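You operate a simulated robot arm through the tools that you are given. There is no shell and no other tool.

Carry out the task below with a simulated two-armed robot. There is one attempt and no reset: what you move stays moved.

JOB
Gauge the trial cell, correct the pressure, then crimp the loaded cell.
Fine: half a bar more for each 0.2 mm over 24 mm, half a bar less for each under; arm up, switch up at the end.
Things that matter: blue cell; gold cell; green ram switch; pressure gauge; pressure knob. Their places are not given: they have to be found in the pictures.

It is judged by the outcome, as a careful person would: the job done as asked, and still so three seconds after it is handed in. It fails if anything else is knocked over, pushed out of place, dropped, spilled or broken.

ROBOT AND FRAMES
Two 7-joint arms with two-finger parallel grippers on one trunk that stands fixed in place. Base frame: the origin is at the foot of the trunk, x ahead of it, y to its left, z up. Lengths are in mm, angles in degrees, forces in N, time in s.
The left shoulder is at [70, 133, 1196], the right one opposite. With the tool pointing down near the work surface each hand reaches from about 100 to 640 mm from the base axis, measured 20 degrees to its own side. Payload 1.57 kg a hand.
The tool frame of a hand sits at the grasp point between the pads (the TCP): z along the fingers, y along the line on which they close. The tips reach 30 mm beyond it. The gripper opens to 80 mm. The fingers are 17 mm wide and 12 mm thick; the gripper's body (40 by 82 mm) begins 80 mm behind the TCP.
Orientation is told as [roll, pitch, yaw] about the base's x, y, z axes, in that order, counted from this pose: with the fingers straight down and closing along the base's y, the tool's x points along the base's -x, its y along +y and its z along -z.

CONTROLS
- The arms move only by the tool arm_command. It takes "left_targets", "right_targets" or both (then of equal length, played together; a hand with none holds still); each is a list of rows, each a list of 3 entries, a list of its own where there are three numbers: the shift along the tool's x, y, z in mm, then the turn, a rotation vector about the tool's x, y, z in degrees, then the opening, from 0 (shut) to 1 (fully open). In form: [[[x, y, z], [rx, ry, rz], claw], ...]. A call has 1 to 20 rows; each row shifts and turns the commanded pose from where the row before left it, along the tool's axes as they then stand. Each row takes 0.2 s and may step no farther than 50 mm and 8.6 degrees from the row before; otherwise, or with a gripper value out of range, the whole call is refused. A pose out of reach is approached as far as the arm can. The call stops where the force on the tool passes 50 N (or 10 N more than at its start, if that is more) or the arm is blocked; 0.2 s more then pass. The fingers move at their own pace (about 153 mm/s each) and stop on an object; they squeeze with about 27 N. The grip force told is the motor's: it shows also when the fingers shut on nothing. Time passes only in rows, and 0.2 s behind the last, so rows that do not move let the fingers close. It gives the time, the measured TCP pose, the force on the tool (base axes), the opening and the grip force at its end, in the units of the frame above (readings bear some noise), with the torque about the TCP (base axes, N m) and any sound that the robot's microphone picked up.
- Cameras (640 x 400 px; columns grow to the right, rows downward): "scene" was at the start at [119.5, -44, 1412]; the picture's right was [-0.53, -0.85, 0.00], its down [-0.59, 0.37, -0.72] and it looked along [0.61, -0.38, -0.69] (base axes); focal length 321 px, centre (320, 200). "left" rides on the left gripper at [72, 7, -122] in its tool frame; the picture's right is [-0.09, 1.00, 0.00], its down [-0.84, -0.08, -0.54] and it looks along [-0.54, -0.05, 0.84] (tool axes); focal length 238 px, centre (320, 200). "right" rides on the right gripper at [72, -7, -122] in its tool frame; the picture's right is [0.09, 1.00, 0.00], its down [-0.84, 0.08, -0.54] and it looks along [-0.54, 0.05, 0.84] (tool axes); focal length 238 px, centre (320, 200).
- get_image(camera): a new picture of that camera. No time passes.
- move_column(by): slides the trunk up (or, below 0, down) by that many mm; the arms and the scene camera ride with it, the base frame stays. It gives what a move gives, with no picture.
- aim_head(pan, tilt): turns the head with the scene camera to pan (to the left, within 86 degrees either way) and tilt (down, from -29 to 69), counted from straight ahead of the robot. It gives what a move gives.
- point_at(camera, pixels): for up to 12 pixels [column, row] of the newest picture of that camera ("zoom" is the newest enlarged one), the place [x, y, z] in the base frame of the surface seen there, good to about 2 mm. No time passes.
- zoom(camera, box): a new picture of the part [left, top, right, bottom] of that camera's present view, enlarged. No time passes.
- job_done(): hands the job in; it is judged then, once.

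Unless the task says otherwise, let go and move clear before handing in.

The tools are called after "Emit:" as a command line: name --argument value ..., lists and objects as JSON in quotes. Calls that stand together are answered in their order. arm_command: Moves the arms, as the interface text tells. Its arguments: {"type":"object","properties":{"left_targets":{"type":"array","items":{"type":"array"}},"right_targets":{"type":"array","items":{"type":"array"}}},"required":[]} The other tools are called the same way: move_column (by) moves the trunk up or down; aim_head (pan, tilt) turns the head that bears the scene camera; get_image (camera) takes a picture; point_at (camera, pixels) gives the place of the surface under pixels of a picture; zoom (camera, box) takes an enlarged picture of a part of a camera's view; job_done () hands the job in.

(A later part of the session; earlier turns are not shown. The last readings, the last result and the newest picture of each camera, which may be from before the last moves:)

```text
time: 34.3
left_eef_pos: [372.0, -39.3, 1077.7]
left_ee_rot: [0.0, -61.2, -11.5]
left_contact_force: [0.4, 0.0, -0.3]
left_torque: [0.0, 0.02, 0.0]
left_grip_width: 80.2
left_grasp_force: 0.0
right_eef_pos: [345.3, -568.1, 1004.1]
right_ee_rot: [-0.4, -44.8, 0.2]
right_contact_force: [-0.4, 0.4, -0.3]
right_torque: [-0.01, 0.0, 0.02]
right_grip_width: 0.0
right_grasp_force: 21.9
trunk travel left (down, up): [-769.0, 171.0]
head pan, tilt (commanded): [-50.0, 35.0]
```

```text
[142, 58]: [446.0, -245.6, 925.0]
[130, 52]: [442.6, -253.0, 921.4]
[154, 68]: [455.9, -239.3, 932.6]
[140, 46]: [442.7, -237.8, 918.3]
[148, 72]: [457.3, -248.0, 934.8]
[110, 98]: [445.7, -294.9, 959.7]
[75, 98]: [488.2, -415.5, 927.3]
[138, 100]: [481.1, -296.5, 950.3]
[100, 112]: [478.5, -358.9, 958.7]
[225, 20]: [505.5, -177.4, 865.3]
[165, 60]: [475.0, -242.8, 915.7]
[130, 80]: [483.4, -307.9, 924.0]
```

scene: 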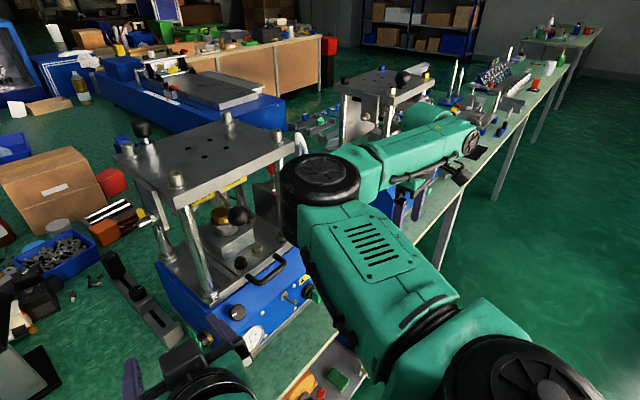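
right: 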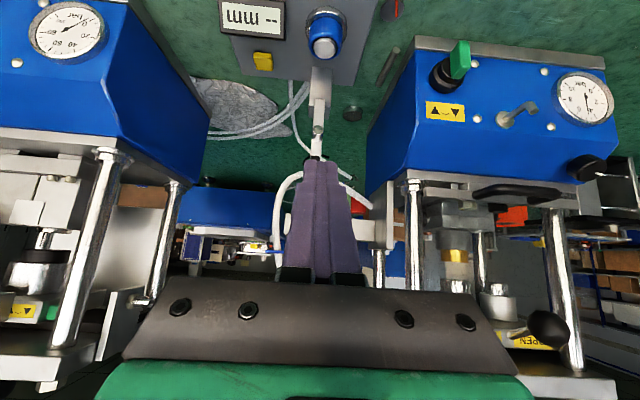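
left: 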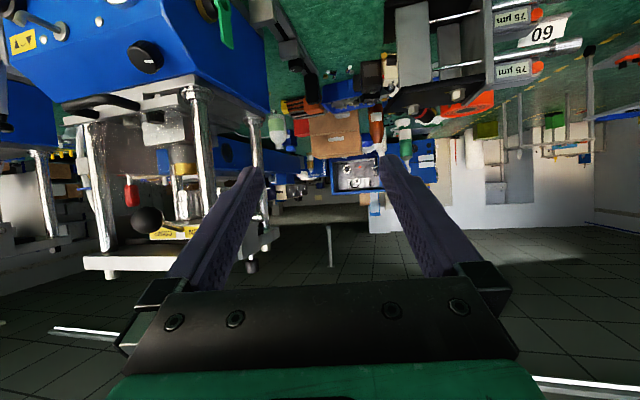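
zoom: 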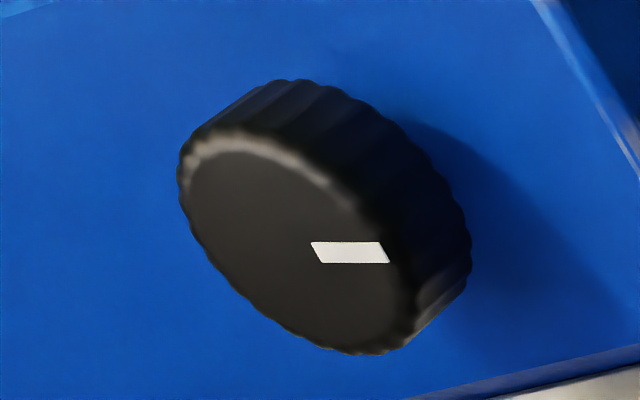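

Emit:
point_at --camera "zoom" --pixels '[[298, 242], [195, 185], [400, 315], [230, 150], [370, 335], [370, 215], [235, 270], [315, 250], [380, 252], [460, 260], [280, 95], [440, 320]]'

Emit:
get_image --camera "scene"

```text
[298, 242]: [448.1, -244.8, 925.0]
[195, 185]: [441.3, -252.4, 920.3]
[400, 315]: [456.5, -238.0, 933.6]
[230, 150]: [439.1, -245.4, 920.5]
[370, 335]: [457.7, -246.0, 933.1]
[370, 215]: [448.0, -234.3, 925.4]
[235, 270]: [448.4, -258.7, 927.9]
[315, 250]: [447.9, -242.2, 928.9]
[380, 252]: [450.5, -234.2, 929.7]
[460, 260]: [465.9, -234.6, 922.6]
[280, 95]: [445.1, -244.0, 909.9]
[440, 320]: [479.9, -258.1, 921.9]
```

```text
taken
```

scene: 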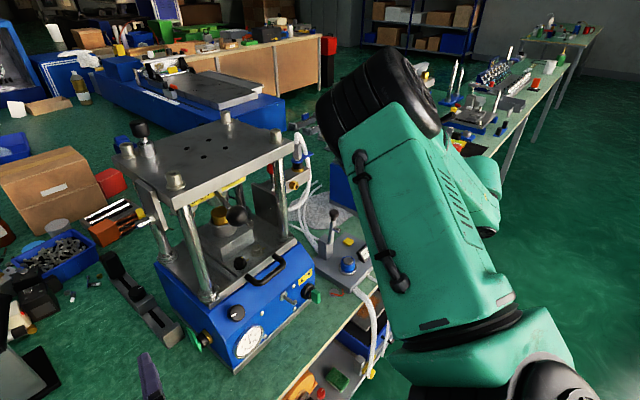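

The knob face centre is about (448,−245,926.5), 26 mm wide, on a 45° axis, and the handle's near end is safely to the right at y ≈ −295. I'll bring the right hand across in front of the press to a pre-grasp on that axis.

Emit:
arm_command --right_targets '[[[-2.3, 40.4, 5.7], [0, 0, 0], 0], [[-2.3, 40.4, 5.7], [0, 0, 0], 0], [[-2.3, 40.4, 5.7], [0, 0, 0], 0.3], [[-2.3, 40.4, 5.7], [0, 0, 0], 0.6], [[-2.3, 40.4, 5.7], [0, 0, 0], 0.6], [[-2.3, 40.4, 5.7], [0, 0, 0], 0.6], [[-2.3, 40.4, 5.7], [0, 0, 0], 0.6], [[-2.3, 40.4, 5.7], [0, 0, 0], 0.6], [[0, 0, 0], [0, 0, 0], 0.6]]'

Emit:
get_image --camera "right"

Emit:
get_image --camera "left"

Emit:
get_image --camera "scene"

```text
time: 36.3
left_eef_pos: [371.4, -39.8, 1078.6]
left_ee_rot: [-0.1, -61.2, -11.4]
left_contact_force: [-1.4, 0.1, -0.1]
left_torque: [0.0, 0.0, 0.02]
left_grip_width: 79.7
left_grasp_force: 0.0
right_eef_pos: [413.0, -337.9, 967.0]
right_ee_rot: [-0.5, -44.8, 0.2]
right_contact_force: [-0.6, 0.9, 0.4]
right_torque: [0.01, 0.02, -0.02]
right_grip_width: 48.1
right_grasp_force: 0.0
right hand out of reach, approached as far as the arm can: row 4, 5, 6, 7, 8
trunk travel left (down, up): [-769.0, 171.0]
head pan, tilt (commanded): [-50.0, 35.0]
```

```text
taken
```

right: 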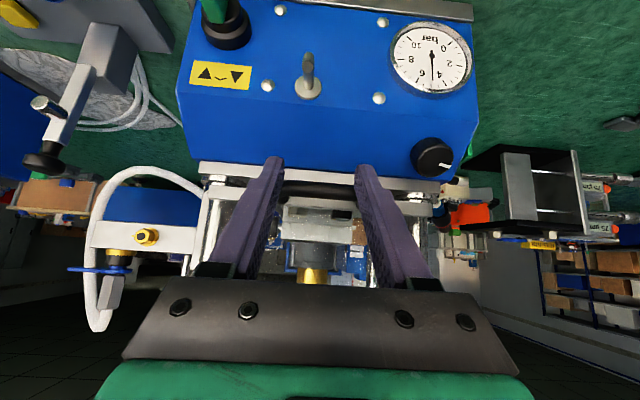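

```text
taken
```

left: 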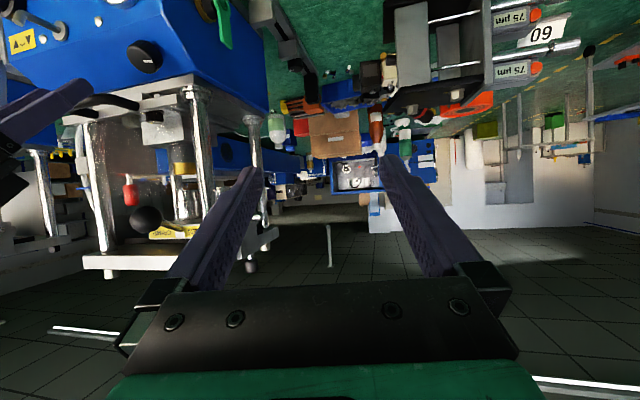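

```text
taken
```

scene: 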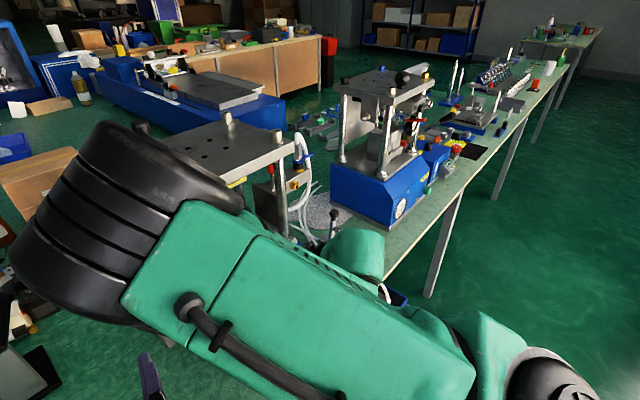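

The right arm is too folded to reach the knob: it stopped at (413,−338,967), close to the handle, with its elbow high. The left hand suits the knob better, so I'll back the right hand off and return it to the right side.

Emit:
arm_command --right_targets '[[[2.3, -40.4, -5.7], [0, 0, 0], 0.6], [[2.3, -40.4, -5.7], [0, 0, 0], 0.6]]'

Emit:
get_image --camera "right"

```text
time: 36.9
left_eef_pos: [372.0, -41.1, 1078.0]
left_ee_rot: [0.1, -61.2, -11.6]
left_contact_force: [0.1, 0.0, -0.1]
left_torque: [0.01, 0.0, -0.02]
left_grip_width: 80.1
left_grasp_force: 0.1
right_eef_pos: [401.8, -424.1, 972.5]
right_ee_rot: [-0.5, -44.8, 0.1]
right_contact_force: [-0.6, -0.4, 0.1]
right_torque: [0.02, -0.04, 0.03]
right_grip_width: 47.9
right_grasp_force: 0.1
trunk travel left (down, up): [-769.0, 171.0]
head pan, tilt (commanded): [-50.0, 35.0]
```

```text
taken
```

right: 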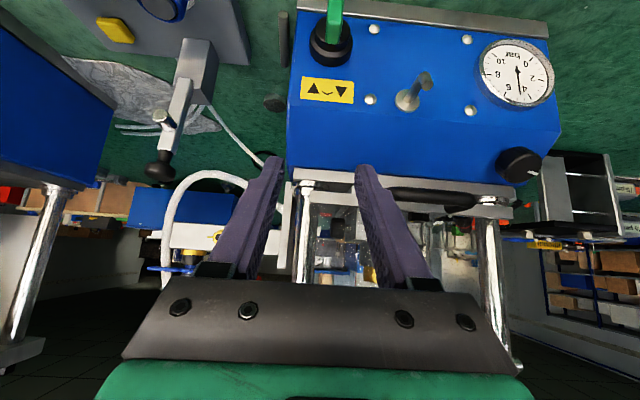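

The right hand is retreating cleanly. I'll pull it back and further right, clear of the press and the gauge stand.

Emit:
arm_command --right_targets '[[[0, -15, -30], [0, 0, 0], 0.6], [[0, -30, -30], [0, 0, 0], 0.6], [[0, -45, 0], [0, 0, 0], 0.6], [[0, -45, 0], [0, 0, 0], 0.6]]'

Emit:
get_image --camera "right"

Emit:
get_image --camera "scene"

```text
time: 37.9
left_eef_pos: [369.9, -42.8, 1078.5]
left_ee_rot: [0.1, -61.2, -11.7]
left_contact_force: [0.8, 0.6, 0.2]
left_torque: [0.05, 0.01, -0.02]
left_grip_width: 79.8
left_grasp_force: 0.0
right_eef_pos: [356.5, -557.6, 1018.0]
right_ee_rot: [-0.3, -44.9, 0.1]
right_contact_force: [0.4, -0.3, -0.1]
right_torque: [-0.03, 0.01, 0.04]
right_grip_width: 48.0
right_grasp_force: 0.1
trunk travel left (down, up): [-769.0, 171.0]
head pan, tilt (commanded): [-50.0, 35.0]
```

```text
taken
```

right: 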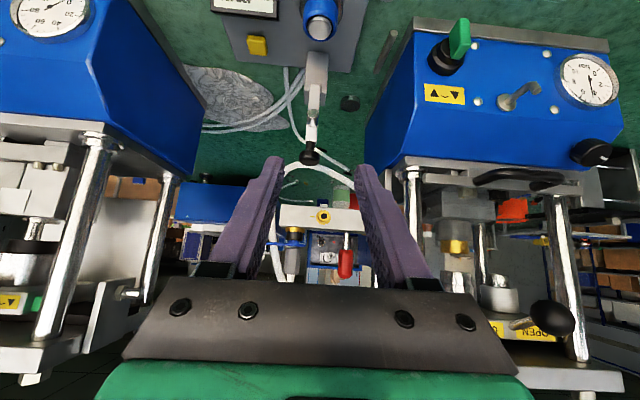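

```text
taken
```

scene: 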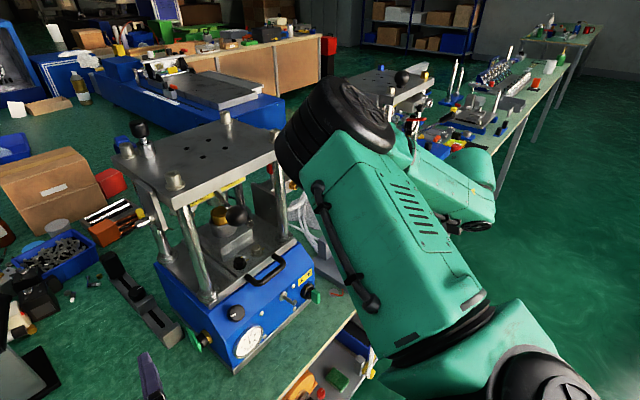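

The right arm's upper link overhangs the space the left wrist needs. Raising the trunk 160 mm lifts both arms clear and gives more room to reach down, so I'll do that and look again.

Emit:
move_column --by 160

Emit:
aim_head --pan -35 --tilt 50

Emit:
get_image --camera "scene"

```text
time: 39.7
left_eef_pos: [371.0, -39.7, 1239.3]
left_ee_rot: [-0.2, -61.2, -11.5]
left_contact_force: [-0.3, 0.7, -0.1]
left_torque: [0.02, -0.01, -0.01]
left_grip_width: 80.1
left_grasp_force: 0.1
right_eef_pos: [357.3, -554.3, 1177.6]
right_ee_rot: [-0.5, -44.9, 0.2]
right_contact_force: [0.0, 0.4, -0.9]
right_torque: [-0.02, 0.01, 0.0]
right_grip_width: 48.1
right_grasp_force: 0.0
trunk travel left (down, up): [-929.0, 11.0]
head pan, tilt (commanded): [-50.0, 35.0]
```

```text
time: 40.5
left_eef_pos: [370.5, -38.4, 1238.9]
left_ee_rot: [-0.3, -61.2, -11.4]
left_contact_force: [-1.0, 0.5, 0.4]
left_torque: [0.0, -0.01, 0.04]
left_grip_width: 80.3
left_grasp_force: 0.0
right_eef_pos: [356.3, -555.2, 1179.1]
right_ee_rot: [-0.6, -44.8, 0.2]
right_contact_force: [0.0, -0.7, 0.3]
right_torque: [-0.03, -0.03, 0.02]
right_grip_width: 47.9
right_grasp_force: 0.1
trunk travel left (down, up): [-929.0, 11.0]
head pan, tilt (commanded): [-35.0, 50.0]
```

```text
taken
```

scene: 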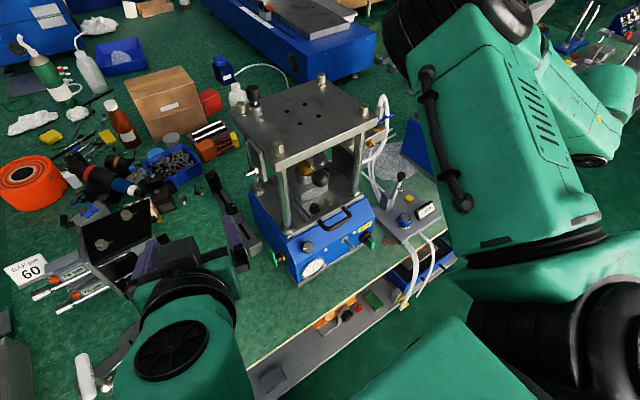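

The raised view is much better: press, gauge (313,268) and stand are all visible. I'll align the left hand to the knob's 45° axis and move it to the pre-grasp.

Emit:
arm_command --left_targets '[[[0, 0, 0], [-5, 0, -2.75], 0.6], [[0, 0, 0], [-5, 0, -2.75], 0.6], [[0, 0, 0], [0, 8.1, 0], 0.6], [[0, 0, 0], [0, 8.1, 0], 0.6], [[23.3, -30, 27.6], [0, 0, 0], 0.6], [[23.3, -30, 27.6], [0, 0, 0], 0.6], [[23.3, -30, 27.6], [0, 0, 0], 0.6], [[23.3, -30, 27.6], [0, 0, 0], 0.6], [[0, 0, 0], [0, 0, 0], 0.6]]'

Emit:
get_image --camera "left"

Emit:
get_image --camera "scene"

```text
time: 42.5
left_eef_pos: [382.3, -161.2, 1094.5]
left_ee_rot: [-0.1, -45.1, -0.3]
left_contact_force: [-0.6, 0.0, 0.3]
left_torque: [0.02, 0.02, 0.0]
left_grip_width: 47.8
left_grasp_force: 0.0
right_eef_pos: [357.3, -554.9, 1180.2]
right_ee_rot: [-0.6, -44.7, 0.2]
right_contact_force: [0.1, 0.6, 0.4]
right_torque: [-0.03, 0.02, -0.02]
right_grip_width: 48.0
right_grasp_force: 0.1
trunk travel left (down, up): [-929.0, 11.0]
head pan, tilt (commanded): [-35.0, 50.0]
```

```text
taken
```

left: 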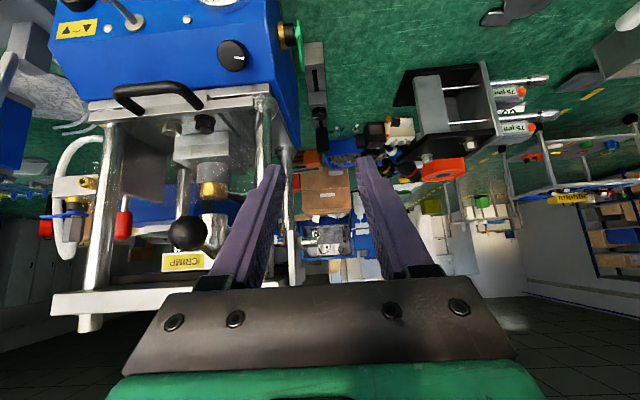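

```text
taken
```

scene: 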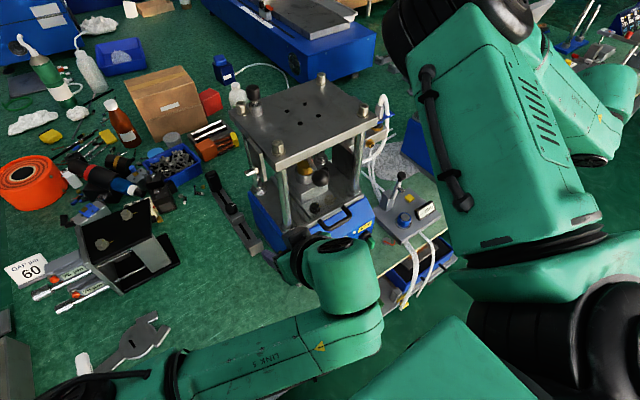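

The move goes well and there's clearance all round. I'll continue to the pre-grasp point above the knob.

Emit:
arm_command --left_targets '[[[24, -28, 27.6], [0, 0, 0], 0.6], [[24, -28, 27.6], [0, 0, 0], 0.6], [[24, -28, 27.6], [0, 0, 0], 0.6], [[0, 0, 0], [0, 0, 0], 0.6]]'

Emit:
get_image --camera "left"

Emit:
point_at --camera "left" --pixels '[[320, 150], [320, 160], [320, 100]]'

```text
time: 43.4
left_eef_pos: [462.5, -151.0, 1016.6]
left_ee_rot: [7.5, -52.7, -1.3]
left_contact_force: [-0.4, 0.4, -0.4]
left_torque: [0.03, 0.04, 0.02]
left_grip_width: 47.9
left_grasp_force: 0.1
left hand out of reach, approached as far as the arm can: row 3
right_eef_pos: [356.4, -555.5, 1179.2]
right_ee_rot: [-0.5, -44.8, 0.2]
right_contact_force: [0.2, -0.2, -0.2]
right_torque: [0.01, 0.01, 0.02]
right_grip_width: 48.0
right_grasp_force: 0.1
trunk travel left (down, up): [-929.0, 11.0]
head pan, tilt (commanded): [-35.0, 50.0]
stopped in row 4 (left hand): the arm was blocked; the commanded pose is now the measured one
```

```text
taken
```

left: 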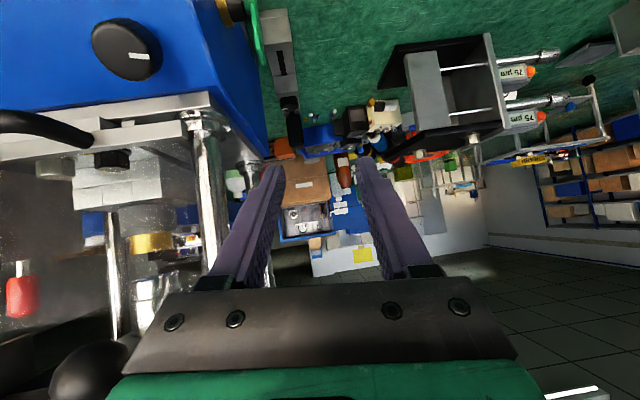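

```text
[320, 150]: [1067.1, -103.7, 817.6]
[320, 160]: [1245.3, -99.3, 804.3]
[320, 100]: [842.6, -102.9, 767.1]
```

The left arm hit a joint limit and drifted to (462,−151,1017), beside the press's left post, with no contact force. I'll back it straight out along its fingers and look before trying a different approach.

Emit:
arm_command --left_targets '[[[0, 0, -37], [0, 0, 0], 0.6], [[-5, 0, -37], [0, 0, 0], 0.6], [[-8, 0, -37], [0, 0, 0], 0.6], [[0, 0, 0], [0, 0, 0], 0.6]]'

Emit:
get_image --camera "scene"

Emit:
get_image --camera "left"

```text
time: 44.2
left_eef_pos: [451.8, -120.7, 1123.8]
left_ee_rot: [18.2, -62.8, -7.1]
left_contact_force: [0.4, -0.6, 0.8]
left_torque: [0.0, -0.01, 0.0]
left_grip_width: 48.2
left_grasp_force: 0.0
right_eef_pos: [356.3, -553.8, 1179.2]
right_ee_rot: [-0.5, -44.8, 0.2]
right_contact_force: [0.0, 0.3, -0.2]
right_torque: [0.02, 0.0, 0.0]
right_grip_width: 48.1
right_grasp_force: 0.0
trunk travel left (down, up): [-929.0, 11.0]
head pan, tilt (commanded): [-35.0, 50.0]
stopped in row 4 (left hand): the arm was blocked; the commanded pose is now the measured one
```

```text
taken
```

scene: 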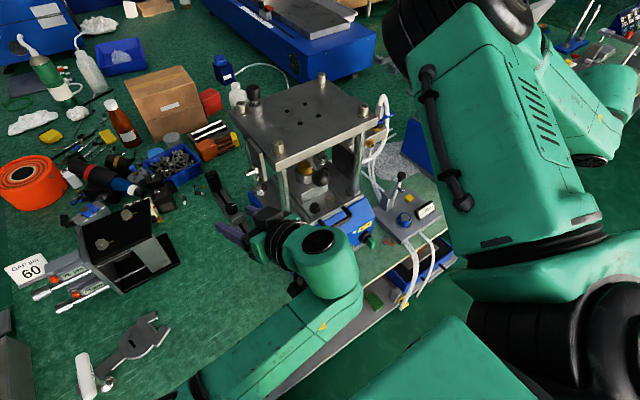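

```text
taken
```

left: 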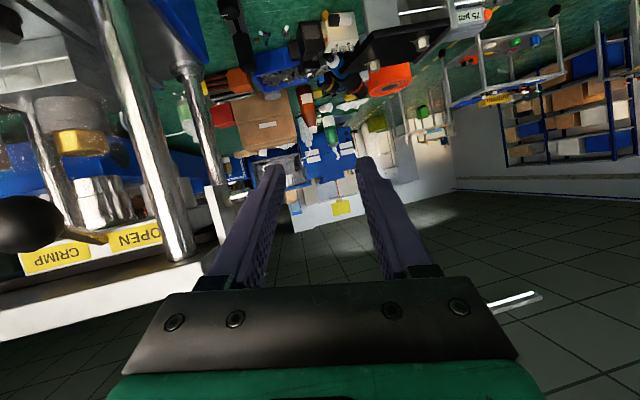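

The left arm is evidently fouling the robot's own right shoulder when it reaches across. With the trunk raised the right hand should now reach the knob, so I'll move the left hand back out to the left first.

Emit:
arm_command --left_targets '[[[2, 25, -25], [0, 0, 0], 0.6], [[2, 30, -30], [0, 0, 0], 0.6], [[2, 30, -30], [0, 0, 0], 0.6], [[0, 0, 0], [0, 0, 0], 0.6]]'

Emit:
get_image --camera "scene"

Emit:
get_image --camera "left"

```text
time: 45.2
left_eef_pos: [360.7, -53.7, 1167.2]
left_ee_rot: [17.4, -62.6, -6.7]
left_contact_force: [0.3, 0.0, 0.0]
left_torque: [0.02, 0.01, -0.01]
left_grip_width: 48.1
left_grasp_force: 0.0
right_eef_pos: [356.9, -555.2, 1177.5]
right_ee_rot: [-0.6, -44.7, 0.3]
right_contact_force: [0.2, 0.2, -0.7]
right_torque: [0.02, 0.01, 0.02]
right_grip_width: 47.9
right_grasp_force: 0.1
trunk travel left (down, up): [-929.0, 11.0]
head pan, tilt (commanded): [-35.0, 50.0]
```

```text
taken
```

scene: 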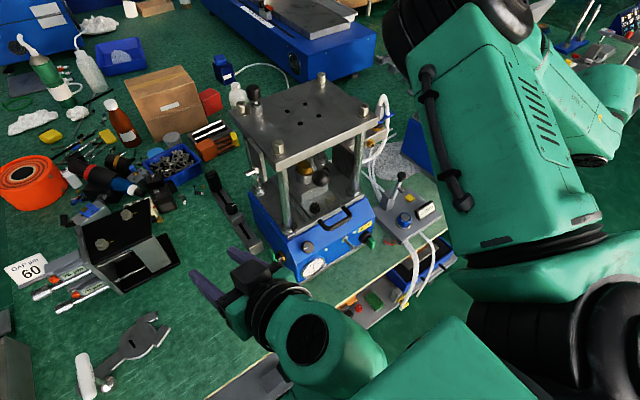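

```text
taken
```

left: 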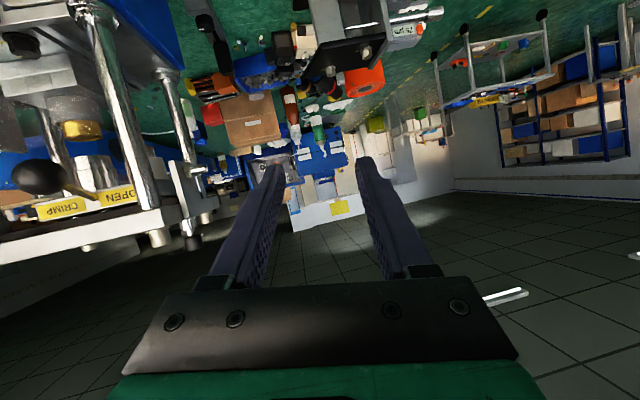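

The left hand moves freely again. I'll park it further left with the fingers turned mostly down.

Emit:
arm_command --left_targets '[[[0, 45, -10], [0, 0, 0], 0.6], [[0, 45, -10], [0, 0, 0], 0.6], [[0, 45, -10], [0, 0, 0], 0.6], [[0, 45, 0], [8.5, 0, 0], 0.6], [[0, 0, 0], [8.5, 0, 0], 0.6], [[0, 0, 0], [0, 7.8, 0], 0.6], [[0, 0, 0], [0, 7.8, 0], 0.6], [[0, 0, 0], [0, 7.8, 0], 0.6], [[0, 0, 0], [0, 7.8, 0], 0.6], [[0, 0, 0], [0, 7.8, 0], 0.6], [[0, 0, 0], [0, 7.8, 0], 0.6], [[0, 0, 0], [0, 7.8, -6.7], 0.6], [[0, 0, 0], [0, 0, 0], 0.6]]'

Emit:
get_image --camera "scene"

```text
refused: row 12 steps farther than a row can; nothing moved
```

```text
taken
```

scene: 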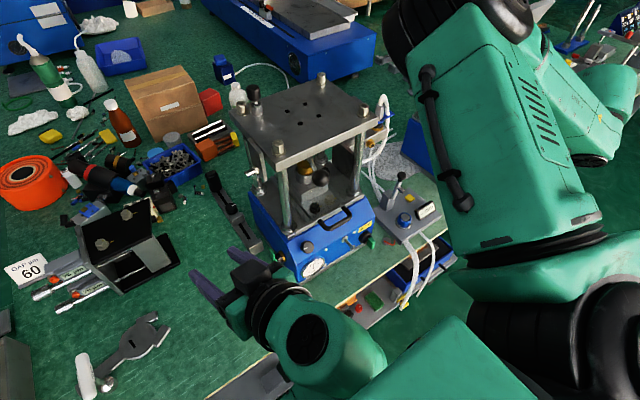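

The turn in row 12 was over the limit, so nothing moved. I'll split that row.

Emit:
arm_command --left_targets '[[[0, 45, -10], [0, 0, 0], 0.6], [[0, 45, -10], [0, 0, 0], 0.6], [[0, 45, -10], [0, 0, 0], 0.6], [[0, 45, 0], [8.5, 0, 0], 0.6], [[0, 0, 0], [8.5, 0, 0], 0.6], [[0, 0, 0], [0, 7.8, 0], 0.6], [[0, 0, 0], [0, 7.8, 0], 0.6], [[0, 0, 0], [0, 7.8, 0], 0.6], [[0, 0, 0], [0, 7.8, 0], 0.6], [[0, 0, 0], [0, 7.8, 0], 0.6], [[0, 0, 0], [0, 7.8, 0], 0.6], [[0, 0, 0], [0, 7.8, 0], 0.6], [[0, 0, 0], [0, 0, -6.7], 0.6], [[0, 0, 0], [0, 0, 0], 0.6]]'

Emit:
get_image --camera "scene"

```text
time: 46.1
left_eef_pos: [340.4, 87.4, 1160.0]
left_ee_rot: [40.0, -58.6, -21.9]
left_contact_force: [-0.4, 0.1, -0.3]
left_torque: [0.05, 0.0, 0.01]
left_grip_width: 48.0
left_grasp_force: 0.0
left hand out of reach, approached as far as the arm can: row 4
right_eef_pos: [355.3, -554.7, 1179.1]
right_ee_rot: [-0.6, -44.7, 0.2]
right_contact_force: [-0.8, -0.4, 1.0]
right_torque: [0.0, -0.04, -0.01]
right_grip_width: 48.2
right_grasp_force: 0.1
trunk travel left (down, up): [-929.0, 11.0]
head pan, tilt (commanded): [-35.0, 50.0]
stopped in row 4 (left hand): the arm was blocked; the commanded pose is now the measured one
```

```text
taken
```

scene: 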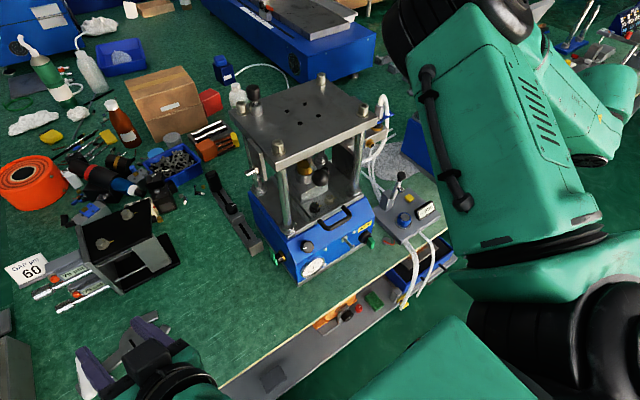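

The left hand is now well clear, at (340,87,1160), though twisted near a wrist limit. I'll unwind its roll in place.

Emit:
arm_command --left_targets '[[[0, 0, -10], [8, 0, 0], 0.6], [[0, 0, -10], [8, 0, 0], 0.6], [[0, 0, 0], [8, 0, 0], 0.6], [[0, 0, 0], [8, 0, 0], 0.6], [[0, 0, 0], [0, 7.8, 0], 0.6], [[0, 0, 0], [0, 7.8, 0], 0.6], [[0, 0, 0], [0, 7.8, 0], 0.6], [[0, 0, 0], [0, 7.8, 0], 0.6]]'

Emit:
get_image --camera "scene"

```text
time: 47.1
left_eef_pos: [332.4, 101.6, 1106.4]
left_ee_rot: [33.7, -47.6, -29.8]
left_contact_force: [0.3, -0.3, -1.1]
left_torque: [-0.01, -0.01, 0.02]
left_grip_width: 48.2
left_grasp_force: 0.2
left hand out of reach, approached as far as the arm can: row 3, 4
right_eef_pos: [354.7, -557.8, 1178.7]
right_ee_rot: [-0.4, -44.9, 0.1]
right_contact_force: [-0.6, -0.3, 0.0]
right_torque: [-0.05, -0.01, 0.0]
right_grip_width: 48.1
right_grasp_force: 0.1
trunk travel left (down, up): [-929.0, 11.0]
head pan, tilt (commanded): [-35.0, 50.0]
stopped in row 5 (left hand): the arm was blocked; the commanded pose is now the measured one
```

```text
taken
```

scene: 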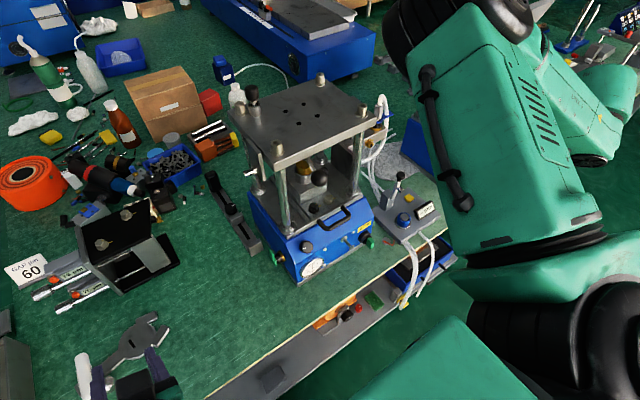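

The left hand stays parked clear of the work. I'll now bring the right hand toward the knob in stages, watching for reach warnings.

Emit:
arm_command --right_targets '[[[15.7, 39, 19.2], [0, 0, 0], 0.6], [[15.7, 39, 19.2], [0, 0, 0], 0.6], [[15.7, 39, 19.2], [0, 0, 0], 0.6], [[15.7, 39, 19.2], [0, 0, 0], 0.6]]'

Emit:
get_image --camera "scene"

Emit:
get_image --camera "right"

```text
time: 48.1
left_eef_pos: [334.7, 105.3, 1104.9]
left_ee_rot: [33.4, -47.6, -29.6]
left_contact_force: [0.0, 0.0, 0.4]
left_torque: [0.03, -0.03, 0.03]
left_grip_width: 48.1
left_grasp_force: 0.1
right_eef_pos: [365.5, -398.6, 1079.6]
right_ee_rot: [-0.6, -44.7, 0.3]
right_contact_force: [0.2, 1.2, -0.7]
right_torque: [0.01, 0.04, -0.01]
right_grip_width: 48.0
right_grasp_force: 0.1
trunk travel left (down, up): [-929.0, 11.0]
head pan, tilt (commanded): [-35.0, 50.0]
```

```text
taken
```

scene: 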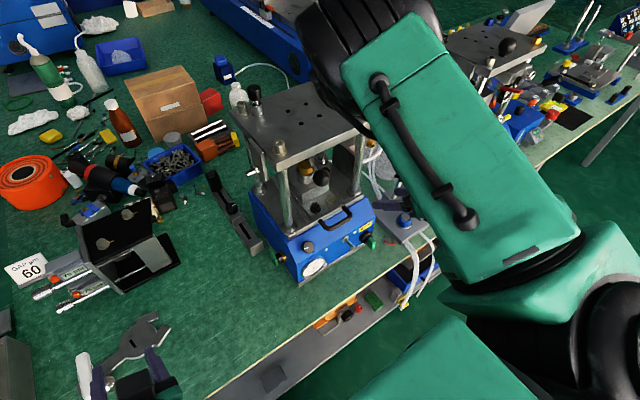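

```text
taken
```

right: 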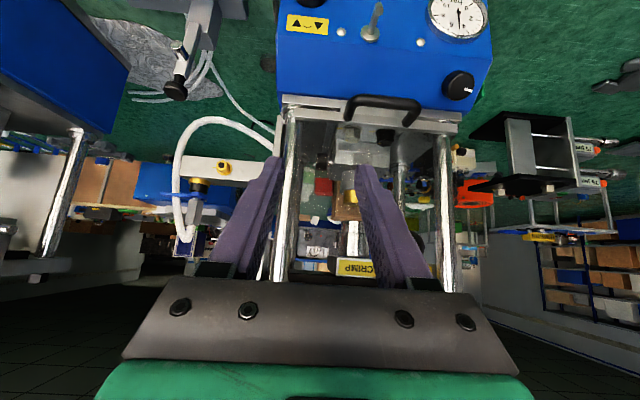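

No warnings so far and the elbow is clear. I'll continue across to in front of the knob.

Emit:
arm_command --right_targets '[[[10.6, 38.5, 17.7], [0, 0, 0], 0.6], [[10.6, 38.5, 17.7], [0, 0, 0], 0.6], [[10.6, 38.5, 17.7], [0, 0, 0], 0.6], [[10.6, 38.5, 17.7], [0, 0, 0], 0.6]]'

Emit:
get_image --camera "scene"

Emit:
get_image --camera "right"

```text
time: 49.1
left_eef_pos: [335.4, 102.1, 1105.1]
left_ee_rot: [33.5, -47.6, -29.6]
left_contact_force: [0.1, -0.1, 0.4]
left_torque: [0.02, -0.02, 0.02]
left_grip_width: 48.2
left_grasp_force: 0.1
right_eef_pos: [387.3, -342.4, 1053.8]
right_ee_rot: [-0.3, -44.6, 0.2]
right_contact_force: [0.3, 0.6, 0.2]
right_torque: [0.02, -0.01, 0.0]
right_grip_width: 47.9
right_grasp_force: 0.1
right hand out of reach, approached as far as the arm can: row 2, 3, 4
trunk travel left (down, up): [-929.0, 11.0]
head pan, tilt (commanded): [-35.0, 50.0]
```

```text
taken
```

scene: 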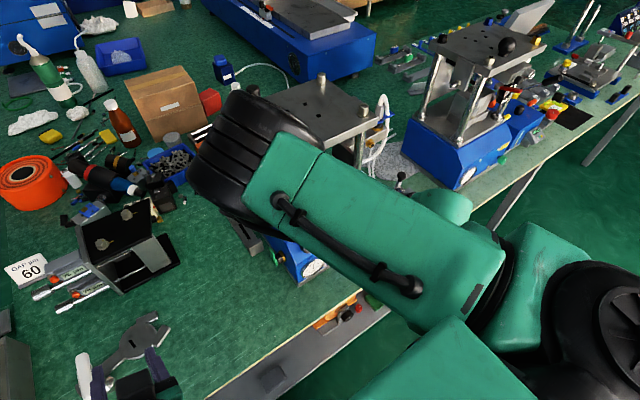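

```text
taken
```

right: 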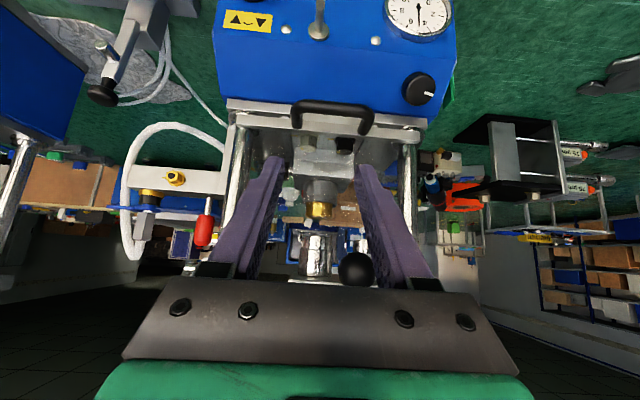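

The hand gets too close to its own shoulder if it crosses high, so I'll go down first, staying in front of the handle, and then slide sideways to the knob near working depth.

Emit:
arm_command --right_targets '[[[26.9, -1.5, 28], [0, 0, 0], 0.6], [[26.9, -1.5, 28], [0, 0, 0], 0.6], [[0, 0, 0], [0, 0, 0], 0.6]]'

Emit:
get_image --camera "right"

Emit:
get_image --camera "scene"

```text
time: 50.0
left_eef_pos: [332.6, 104.5, 1105.2]
left_ee_rot: [33.4, -47.7, -29.7]
left_contact_force: [1.0, 0.0, -0.2]
left_torque: [-0.02, -0.02, -0.02]
left_grip_width: 47.9
left_grasp_force: 0.0
right_eef_pos: [393.5, -372.6, 991.0]
right_ee_rot: [-0.3, -44.6, 0.3]
right_contact_force: [-0.8, 0.3, -0.3]
right_torque: [-0.01, -0.03, -0.03]
right_grip_width: 47.9
right_grasp_force: 0.1
right hand out of reach, approached as far as the arm can: row 1, 2
trunk travel left (down, up): [-929.0, 11.0]
head pan, tilt (commanded): [-35.0, 50.0]
```

```text
taken
```

right: 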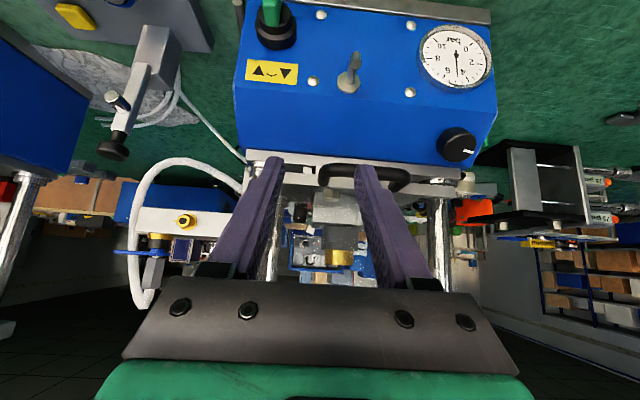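

```text
taken
```

scene: 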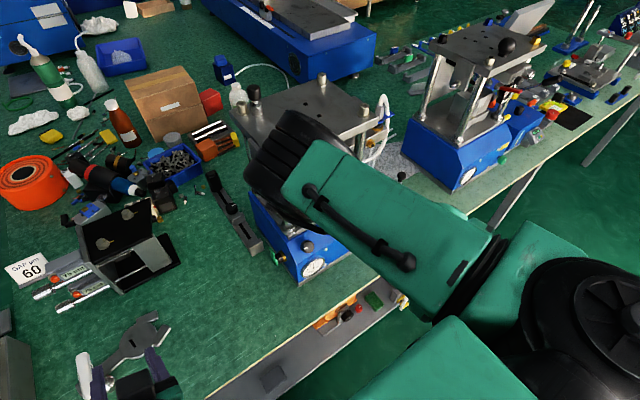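

The limit isn't only distance: the arm's elbow posture blocks it at this tilt. I'll check where the elbow and forearm are now to choose a better hand tilt.

Emit:
point_at --camera "scene" --pixels '[[290, 160], [260, 180], [330, 160], [400, 230], [460, 260], [520, 280], [310, 225], [440, 350]]'

Emit:
aim_head --pan -45 --tilt 65

Emit:
get_image --camera "scene"

```text
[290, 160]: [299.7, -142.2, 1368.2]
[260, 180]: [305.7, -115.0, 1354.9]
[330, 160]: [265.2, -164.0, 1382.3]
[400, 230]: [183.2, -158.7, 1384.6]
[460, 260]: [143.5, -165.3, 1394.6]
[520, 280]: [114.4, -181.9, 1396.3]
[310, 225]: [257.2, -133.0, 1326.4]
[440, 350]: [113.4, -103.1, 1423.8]
```

```text
time: 50.7
left_eef_pos: [335.4, 103.3, 1104.6]
left_ee_rot: [33.4, -47.7, -29.6]
left_contact_force: [0.3, -0.2, 0.0]
left_torque: [-0.01, 0.02, 0.01]
left_grip_width: 48.1
left_grasp_force: 0.0
right_eef_pos: [394.4, -375.3, 991.4]
right_ee_rot: [-0.3, -44.6, 0.3]
right_contact_force: [0.3, -1.3, -0.4]
right_torque: [0.01, -0.02, 0.02]
right_grip_width: 48.4
right_grasp_force: 0.0
trunk travel left (down, up): [-929.0, 11.0]
head pan, tilt (commanded): [-45.0, 65.0]
```

```text
taken
```

scene: 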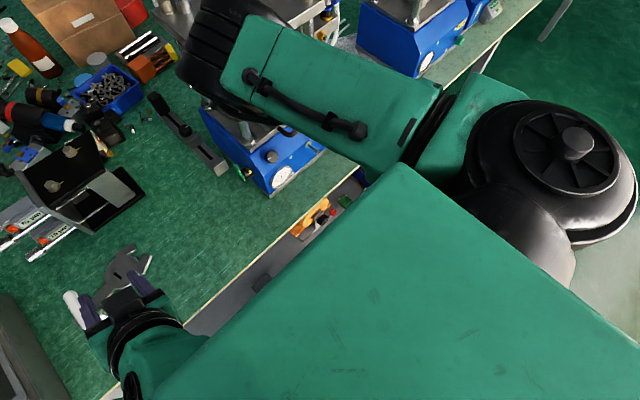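

The elbow is straight ahead of the shoulder with the forearm folding down to the right. I'll reduce the tilt to about 20° in place and test sideways motion again, staying well in front of the press.

Emit:
arm_command --right_targets '[[[5, 0, -10], [0, 8.3, 0], 0.6], [[5, 0, -10], [0, 8.3, 0], 0.6], [[0, 0, -10], [0, 8.3, 0], 0.6], [[0, 40, 0], [0, 0, 0], 0.6], [[0, 40, 0], [0, 0, 0], 0.6], [[0, 0, 0], [0, 0, 0], 0.6]]'

Emit:
get_image --camera "scene"

Emit:
get_image --camera "right"

```text
time: 52.1
left_eef_pos: [335.7, 102.6, 1105.5]
left_ee_rot: [33.6, -47.5, -29.6]
left_contact_force: [0.6, 0.6, -0.4]
left_torque: [0.0, 0.02, 0.06]
left_grip_width: 48.0
left_grasp_force: 0.0
right_eef_pos: [371.8, -333.0, 1008.4]
right_ee_rot: [-0.3, -19.7, -0.2]
right_contact_force: [-0.7, -0.6, 0.4]
right_torque: [-0.01, -0.02, -0.01]
right_grip_width: 47.7
right_grasp_force: 0.1
right hand out of reach, approached as far as the arm can: row 5
trunk travel left (down, up): [-929.0, 11.0]
head pan, tilt (commanded): [-45.0, 65.0]
```

```text
taken
```

scene: 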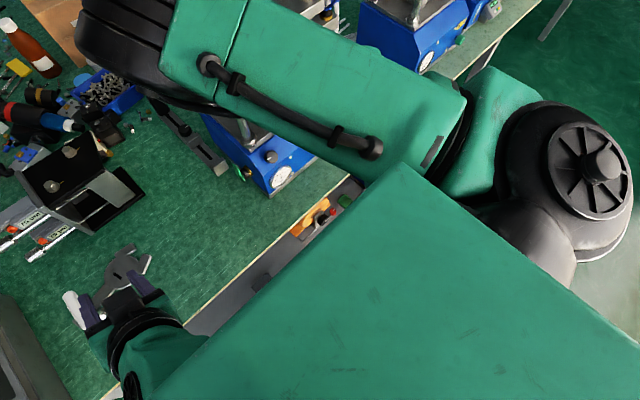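

```text
taken
```

right: 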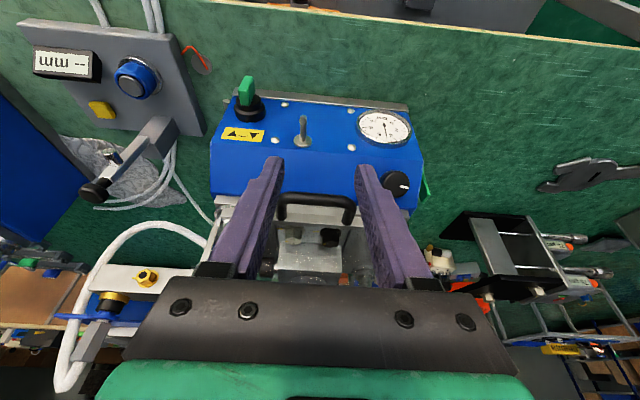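

At this tilt the limit is still there, at about y = −333. I'll test whether the wrist twist is what's limiting, by turning the hand about its own axis and retrying a small sideways step.

Emit:
arm_command --right_targets '[[[0, 0, 0], [0, 0, 8], 0.6], [[0, 0, 0], [0, 0, 8], 0.6], [[0, 0, 0], [0, 0, 8], 0.6], [[-10, 25, 0], [0, 0, 0], 0.6], [[0, 0, 0], [0, 0, 0], 0.6]]'

Emit:
point_at --camera "scene" --pixels '[[120, 60], [160, 40], [300, 90], [400, 130], [520, 130]]'

Emit:
get_image --camera "right"

```text
time: 53.3
left_eef_pos: [334.2, 103.1, 1104.4]
left_ee_rot: [33.5, -47.6, -29.7]
left_contact_force: [-0.2, 0.0, 0.8]
left_torque: [0.01, -0.01, 0.02]
left_grip_width: 48.3
left_grasp_force: 0.1
right_eef_pos: [394.6, -329.5, 1014.2]
right_ee_rot: [8.3, -18.1, -25.5]
right_contact_force: [0.0, 0.1, 0.6]
right_torque: [0.01, -0.04, 0.02]
right_grip_width: 47.9
right_grasp_force: 0.1
right hand out of reach, approached as far as the arm can: row 4
trunk travel left (down, up): [-929.0, 11.0]
head pan, tilt (commanded): [-45.0, 65.0]
```

```text
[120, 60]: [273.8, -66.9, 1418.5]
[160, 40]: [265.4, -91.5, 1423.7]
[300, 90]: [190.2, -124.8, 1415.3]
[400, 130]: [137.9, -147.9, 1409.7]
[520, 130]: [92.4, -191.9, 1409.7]
```

```text
taken
```

right: 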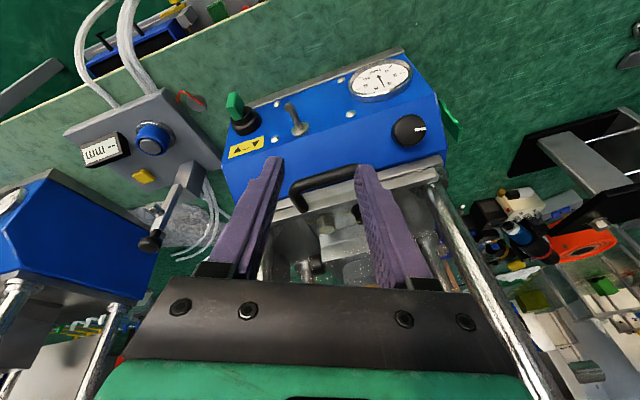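

Turning clockwise didn't help (still limited near y = −330). I'll try the opposite twist.

Emit:
arm_command --right_targets '[[[0, 0, -10], [0, 0, -8], 0.6], [[0, 0, 0], [0, 0, -8], 0.6], [[0, 0, 0], [0, 0, -8], 0.6], [[0, 0, 0], [0, 0, -8], 0.6], [[0, 0, 0], [0, 0, -8], 0.6], [[0, 0, 0], [0, 0, -8], 0.6], [[0, 25, 0], [0, 0, 0], 0.6], [[0, 0, 0], [0, 0, 0], 0.6]]'

Emit:
get_image --camera "right"

Emit:
get_image --camera "scene"

```text
time: 55.1
left_eef_pos: [334.0, 104.4, 1105.1]
left_ee_rot: [33.6, -47.5, -29.7]
left_contact_force: [-0.3, 0.1, -0.3]
left_torque: [0.02, -0.04, -0.03]
left_grip_width: 48.1
left_grasp_force: 0.0
right_eef_pos: [386.0, -329.2, 1021.5]
right_ee_rot: [-8.7, -17.9, 25.2]
right_contact_force: [0.1, 0.8, 0.7]
right_torque: [0.03, 0.04, 0.04]
right_grip_width: 48.0
right_grasp_force: 0.0
right hand out of reach, approached as far as the arm can: row 7
trunk travel left (down, up): [-929.0, 11.0]
head pan, tilt (commanded): [-45.0, 65.0]
```

```text
taken
```

right: 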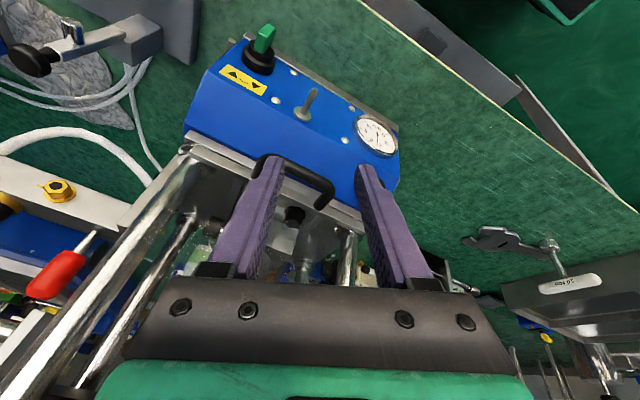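

```text
taken
```

scene: 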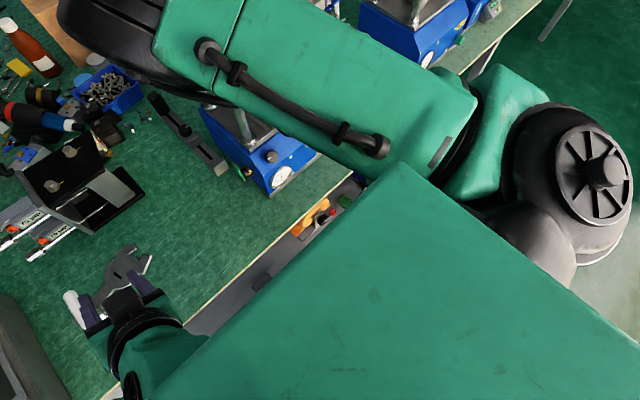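

The limit comes from the elbow geometry: the right forearm always swings out to the right, so it can't come further inward. The left arm got within 40 mm of the knob, and a lower trunk brings it within reach. I'll retract the right hand far right and back first.

Emit:
arm_command --right_targets '[[[5, -15, -20], [0, 0, 8], 0.6], [[5, -20, -20], [0, 0, 8], 0.6], [[5, -20, -20], [0, 0, 8], 0.6], [[12.8, -33, -20], [0, 0, 0], 0.6], [[12.8, -33, -20], [0, 0, 0], 0.6], [[12.8, -33, -20], [0, 0, 0], 0.6], [[12.8, -33, -20], [0, 0, 0], 0.6], [[20, -33, -10], [0, 0, 0], 0.6], [[20, -33, -10], [0, 0, 0], 0.6]]'

Emit:
aim_head --pan -25 --tilt 55

Emit:
get_image --camera "scene"

Emit:
get_image --camera "left"

```text
time: 57.1
left_eef_pos: [334.2, 100.5, 1105.9]
left_ee_rot: [33.6, -47.6, -29.8]
left_contact_force: [-0.5, 0.4, -0.7]
left_torque: [0.02, 0.0, 0.05]
left_grip_width: 47.9
left_grasp_force: 0.0
right_eef_pos: [243.4, -585.7, 1143.5]
right_ee_rot: [-0.4, -20.0, 0.0]
right_contact_force: [0.3, 0.1, 1.2]
right_torque: [0.03, -0.03, 0.02]
right_grip_width: 48.1
right_grasp_force: 0.0
trunk travel left (down, up): [-929.0, 11.0]
head pan, tilt (commanded): [-45.0, 65.0]
```

```text
time: 58.0
left_eef_pos: [334.4, 102.9, 1104.2]
left_ee_rot: [33.3, -47.6, -29.5]
left_contact_force: [0.1, -0.3, -0.3]
left_torque: [0.0, 0.02, -0.03]
left_grip_width: 48.1
left_grasp_force: 0.0
right_eef_pos: [245.2, -583.4, 1144.3]
right_ee_rot: [-0.4, -19.8, 0.0]
right_contact_force: [-0.1, -0.5, -0.2]
right_torque: [-0.02, -0.01, 0.0]
right_grip_width: 48.1
right_grasp_force: 0.1
trunk travel left (down, up): [-929.0, 11.0]
head pan, tilt (commanded): [-25.0, 55.0]
```

```text
taken
```

scene: 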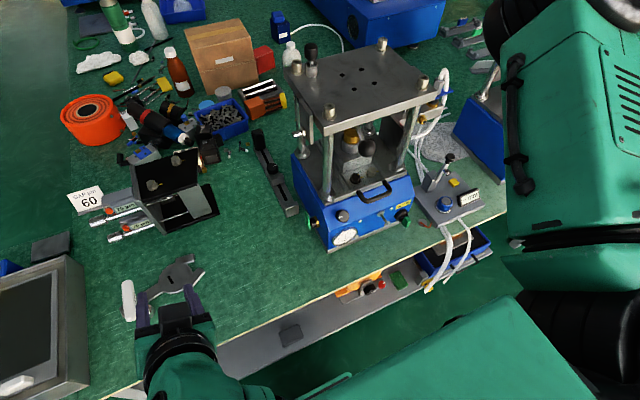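

```text
taken
```

left: 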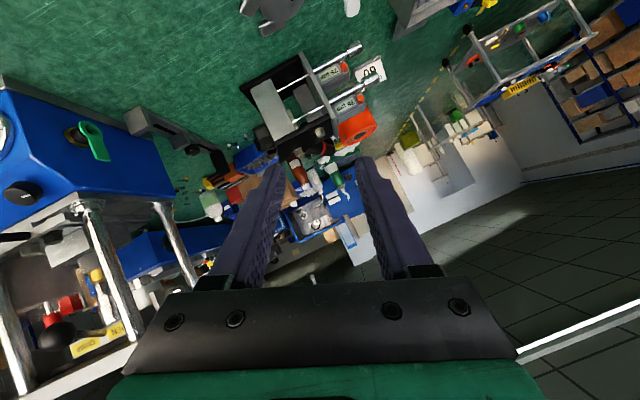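

The right arm is clear and the press is fully visible. The left wrist had folded right up against its own shoulder, so I'll move that hand forward first and then unwind its roll and yaw.

Emit:
arm_command --left_targets '[[[0, 0, 35], [0, 0, 0], 0.6], [[0, 0, 35], [0, 0, 0], 0.6], [[0, 0, 35], [0, 0, 0], 0.6], [[0, 0, 0], [8.3, 0, 0], 0.6], [[0, 0, 0], [8.3, 0, 0], 0.6], [[0, 0, 0], [8.3, 0, 0], 0.6], [[0, 0, 0], [8.3, 0, 0], 0.6], [[0, 0, 0], [0, 0, 0], 0.6]]'

Emit:
get_image --camera "scene"

```text
time: 59.8
left_eef_pos: [419.6, 121.4, 1046.4]
left_ee_rot: [0.3, -47.6, -29.8]
left_contact_force: [-0.5, -0.8, 0.0]
left_torque: [-0.01, 0.03, -0.02]
left_grip_width: 48.2
left_grasp_force: 0.2
right_eef_pos: [245.5, -584.6, 1144.4]
right_ee_rot: [-0.4, -20.0, 0.0]
right_contact_force: [-0.1, -0.9, 0.4]
right_torque: [-0.04, 0.01, 0.0]
right_grip_width: 48.1
right_grasp_force: 0.3
trunk travel left (down, up): [-929.0, 11.0]
head pan, tilt (commanded): [-25.0, 55.0]
```

```text
taken
```

scene: 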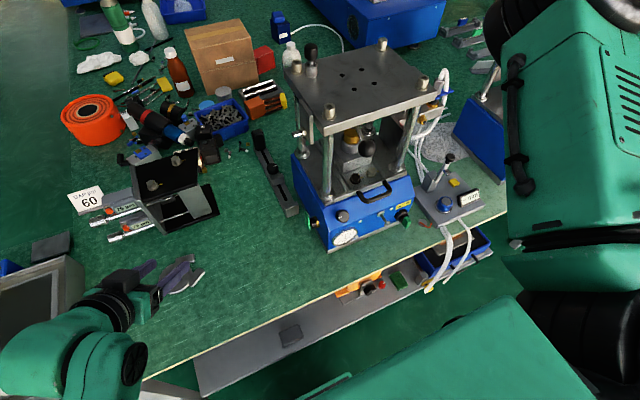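

The left hand responds normally again. I'll remove its yaw and lower the trunk 160 mm back to its original height, which shortens the left arm's reach to the knob.

Emit:
arm_command --left_targets '[[[0, 0, 0], [0, 0, -7.4], 0.6], [[0, 0, 0], [0, 0, -7.4], 0.6], [[0, 0, 0], [0, 0, -7.4], 0.6], [[0, 0, 0], [0, 0, -7.4], 0.6], [[-20, 0, -20], [0, 0, 0], 0.6], [[-20, 0, -20], [0, 0, 0], 0.6], [[0, 0, 0], [0, 0, 0], 0.6]]'

Emit:
move_column --by -160

Emit:
aim_head --pan -28 --tilt 45

Emit:
get_image --camera "scene"

Emit:
get_image --camera "left"

```text
time: 61.4
left_eef_pos: [425.1, 141.6, 1098.7]
left_ee_rot: [-28.2, -40.1, 10.5]
left_contact_force: [-0.5, -0.8, 0.3]
left_torque: [0.06, 0.0, 0.0]
left_grip_width: 47.9
left_grasp_force: 0.0
right_eef_pos: [244.9, -585.4, 1144.8]
right_ee_rot: [-0.5, -19.9, 0.0]
right_contact_force: [0.8, 0.0, -0.2]
right_torque: [-0.03, -0.03, 0.01]
right_grip_width: 48.2
right_grasp_force: 0.0
trunk travel left (down, up): [-929.0, 11.0]
head pan, tilt (commanded): [-25.0, 55.0]
```

```text
time: 63.2
left_eef_pos: [425.3, 142.5, 937.4]
left_ee_rot: [-28.3, -40.2, 10.4]
left_contact_force: [-0.1, -0.4, -0.2]
left_torque: [0.0, 0.03, 0.02]
left_grip_width: 47.9
left_grasp_force: 0.1
right_eef_pos: [245.4, -585.7, 985.5]
right_ee_rot: [-0.5, -19.9, 0.0]
right_contact_force: [-0.1, 0.2, 0.3]
right_torque: [-0.02, -0.01, -0.02]
right_grip_width: 47.9
right_grasp_force: 0.0
trunk travel left (down, up): [-769.0, 171.0]
head pan, tilt (commanded): [-25.0, 55.0]
```

```text
time: 63.9
left_eef_pos: [424.5, 142.3, 938.7]
left_ee_rot: [-28.2, -40.0, 10.5]
left_contact_force: [-0.8, -0.5, -0.2]
left_torque: [0.03, 0.01, 0.0]
left_grip_width: 47.9
left_grasp_force: 0.1
right_eef_pos: [245.5, -584.0, 984.2]
right_ee_rot: [-0.4, -19.9, 0.0]
right_contact_force: [-0.4, 0.2, 0.7]
right_torque: [0.0, -0.03, 0.01]
right_grip_width: 48.0
right_grasp_force: 0.1
trunk travel left (down, up): [-769.0, 171.0]
head pan, tilt (commanded): [-28.0, 45.0]
```

```text
taken
```

scene: 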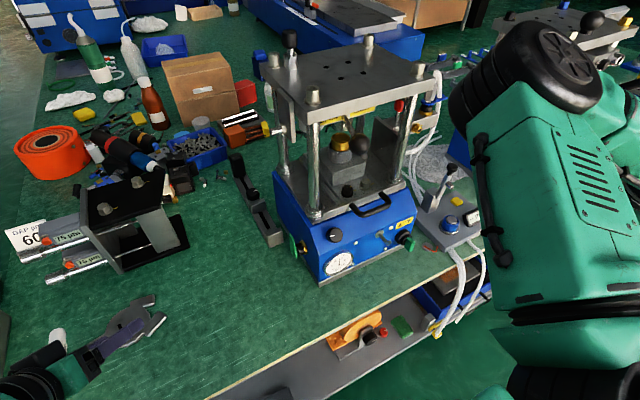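

```text
taken
```

left: 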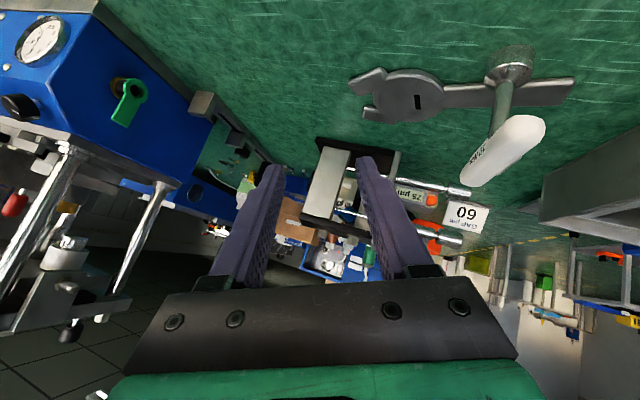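

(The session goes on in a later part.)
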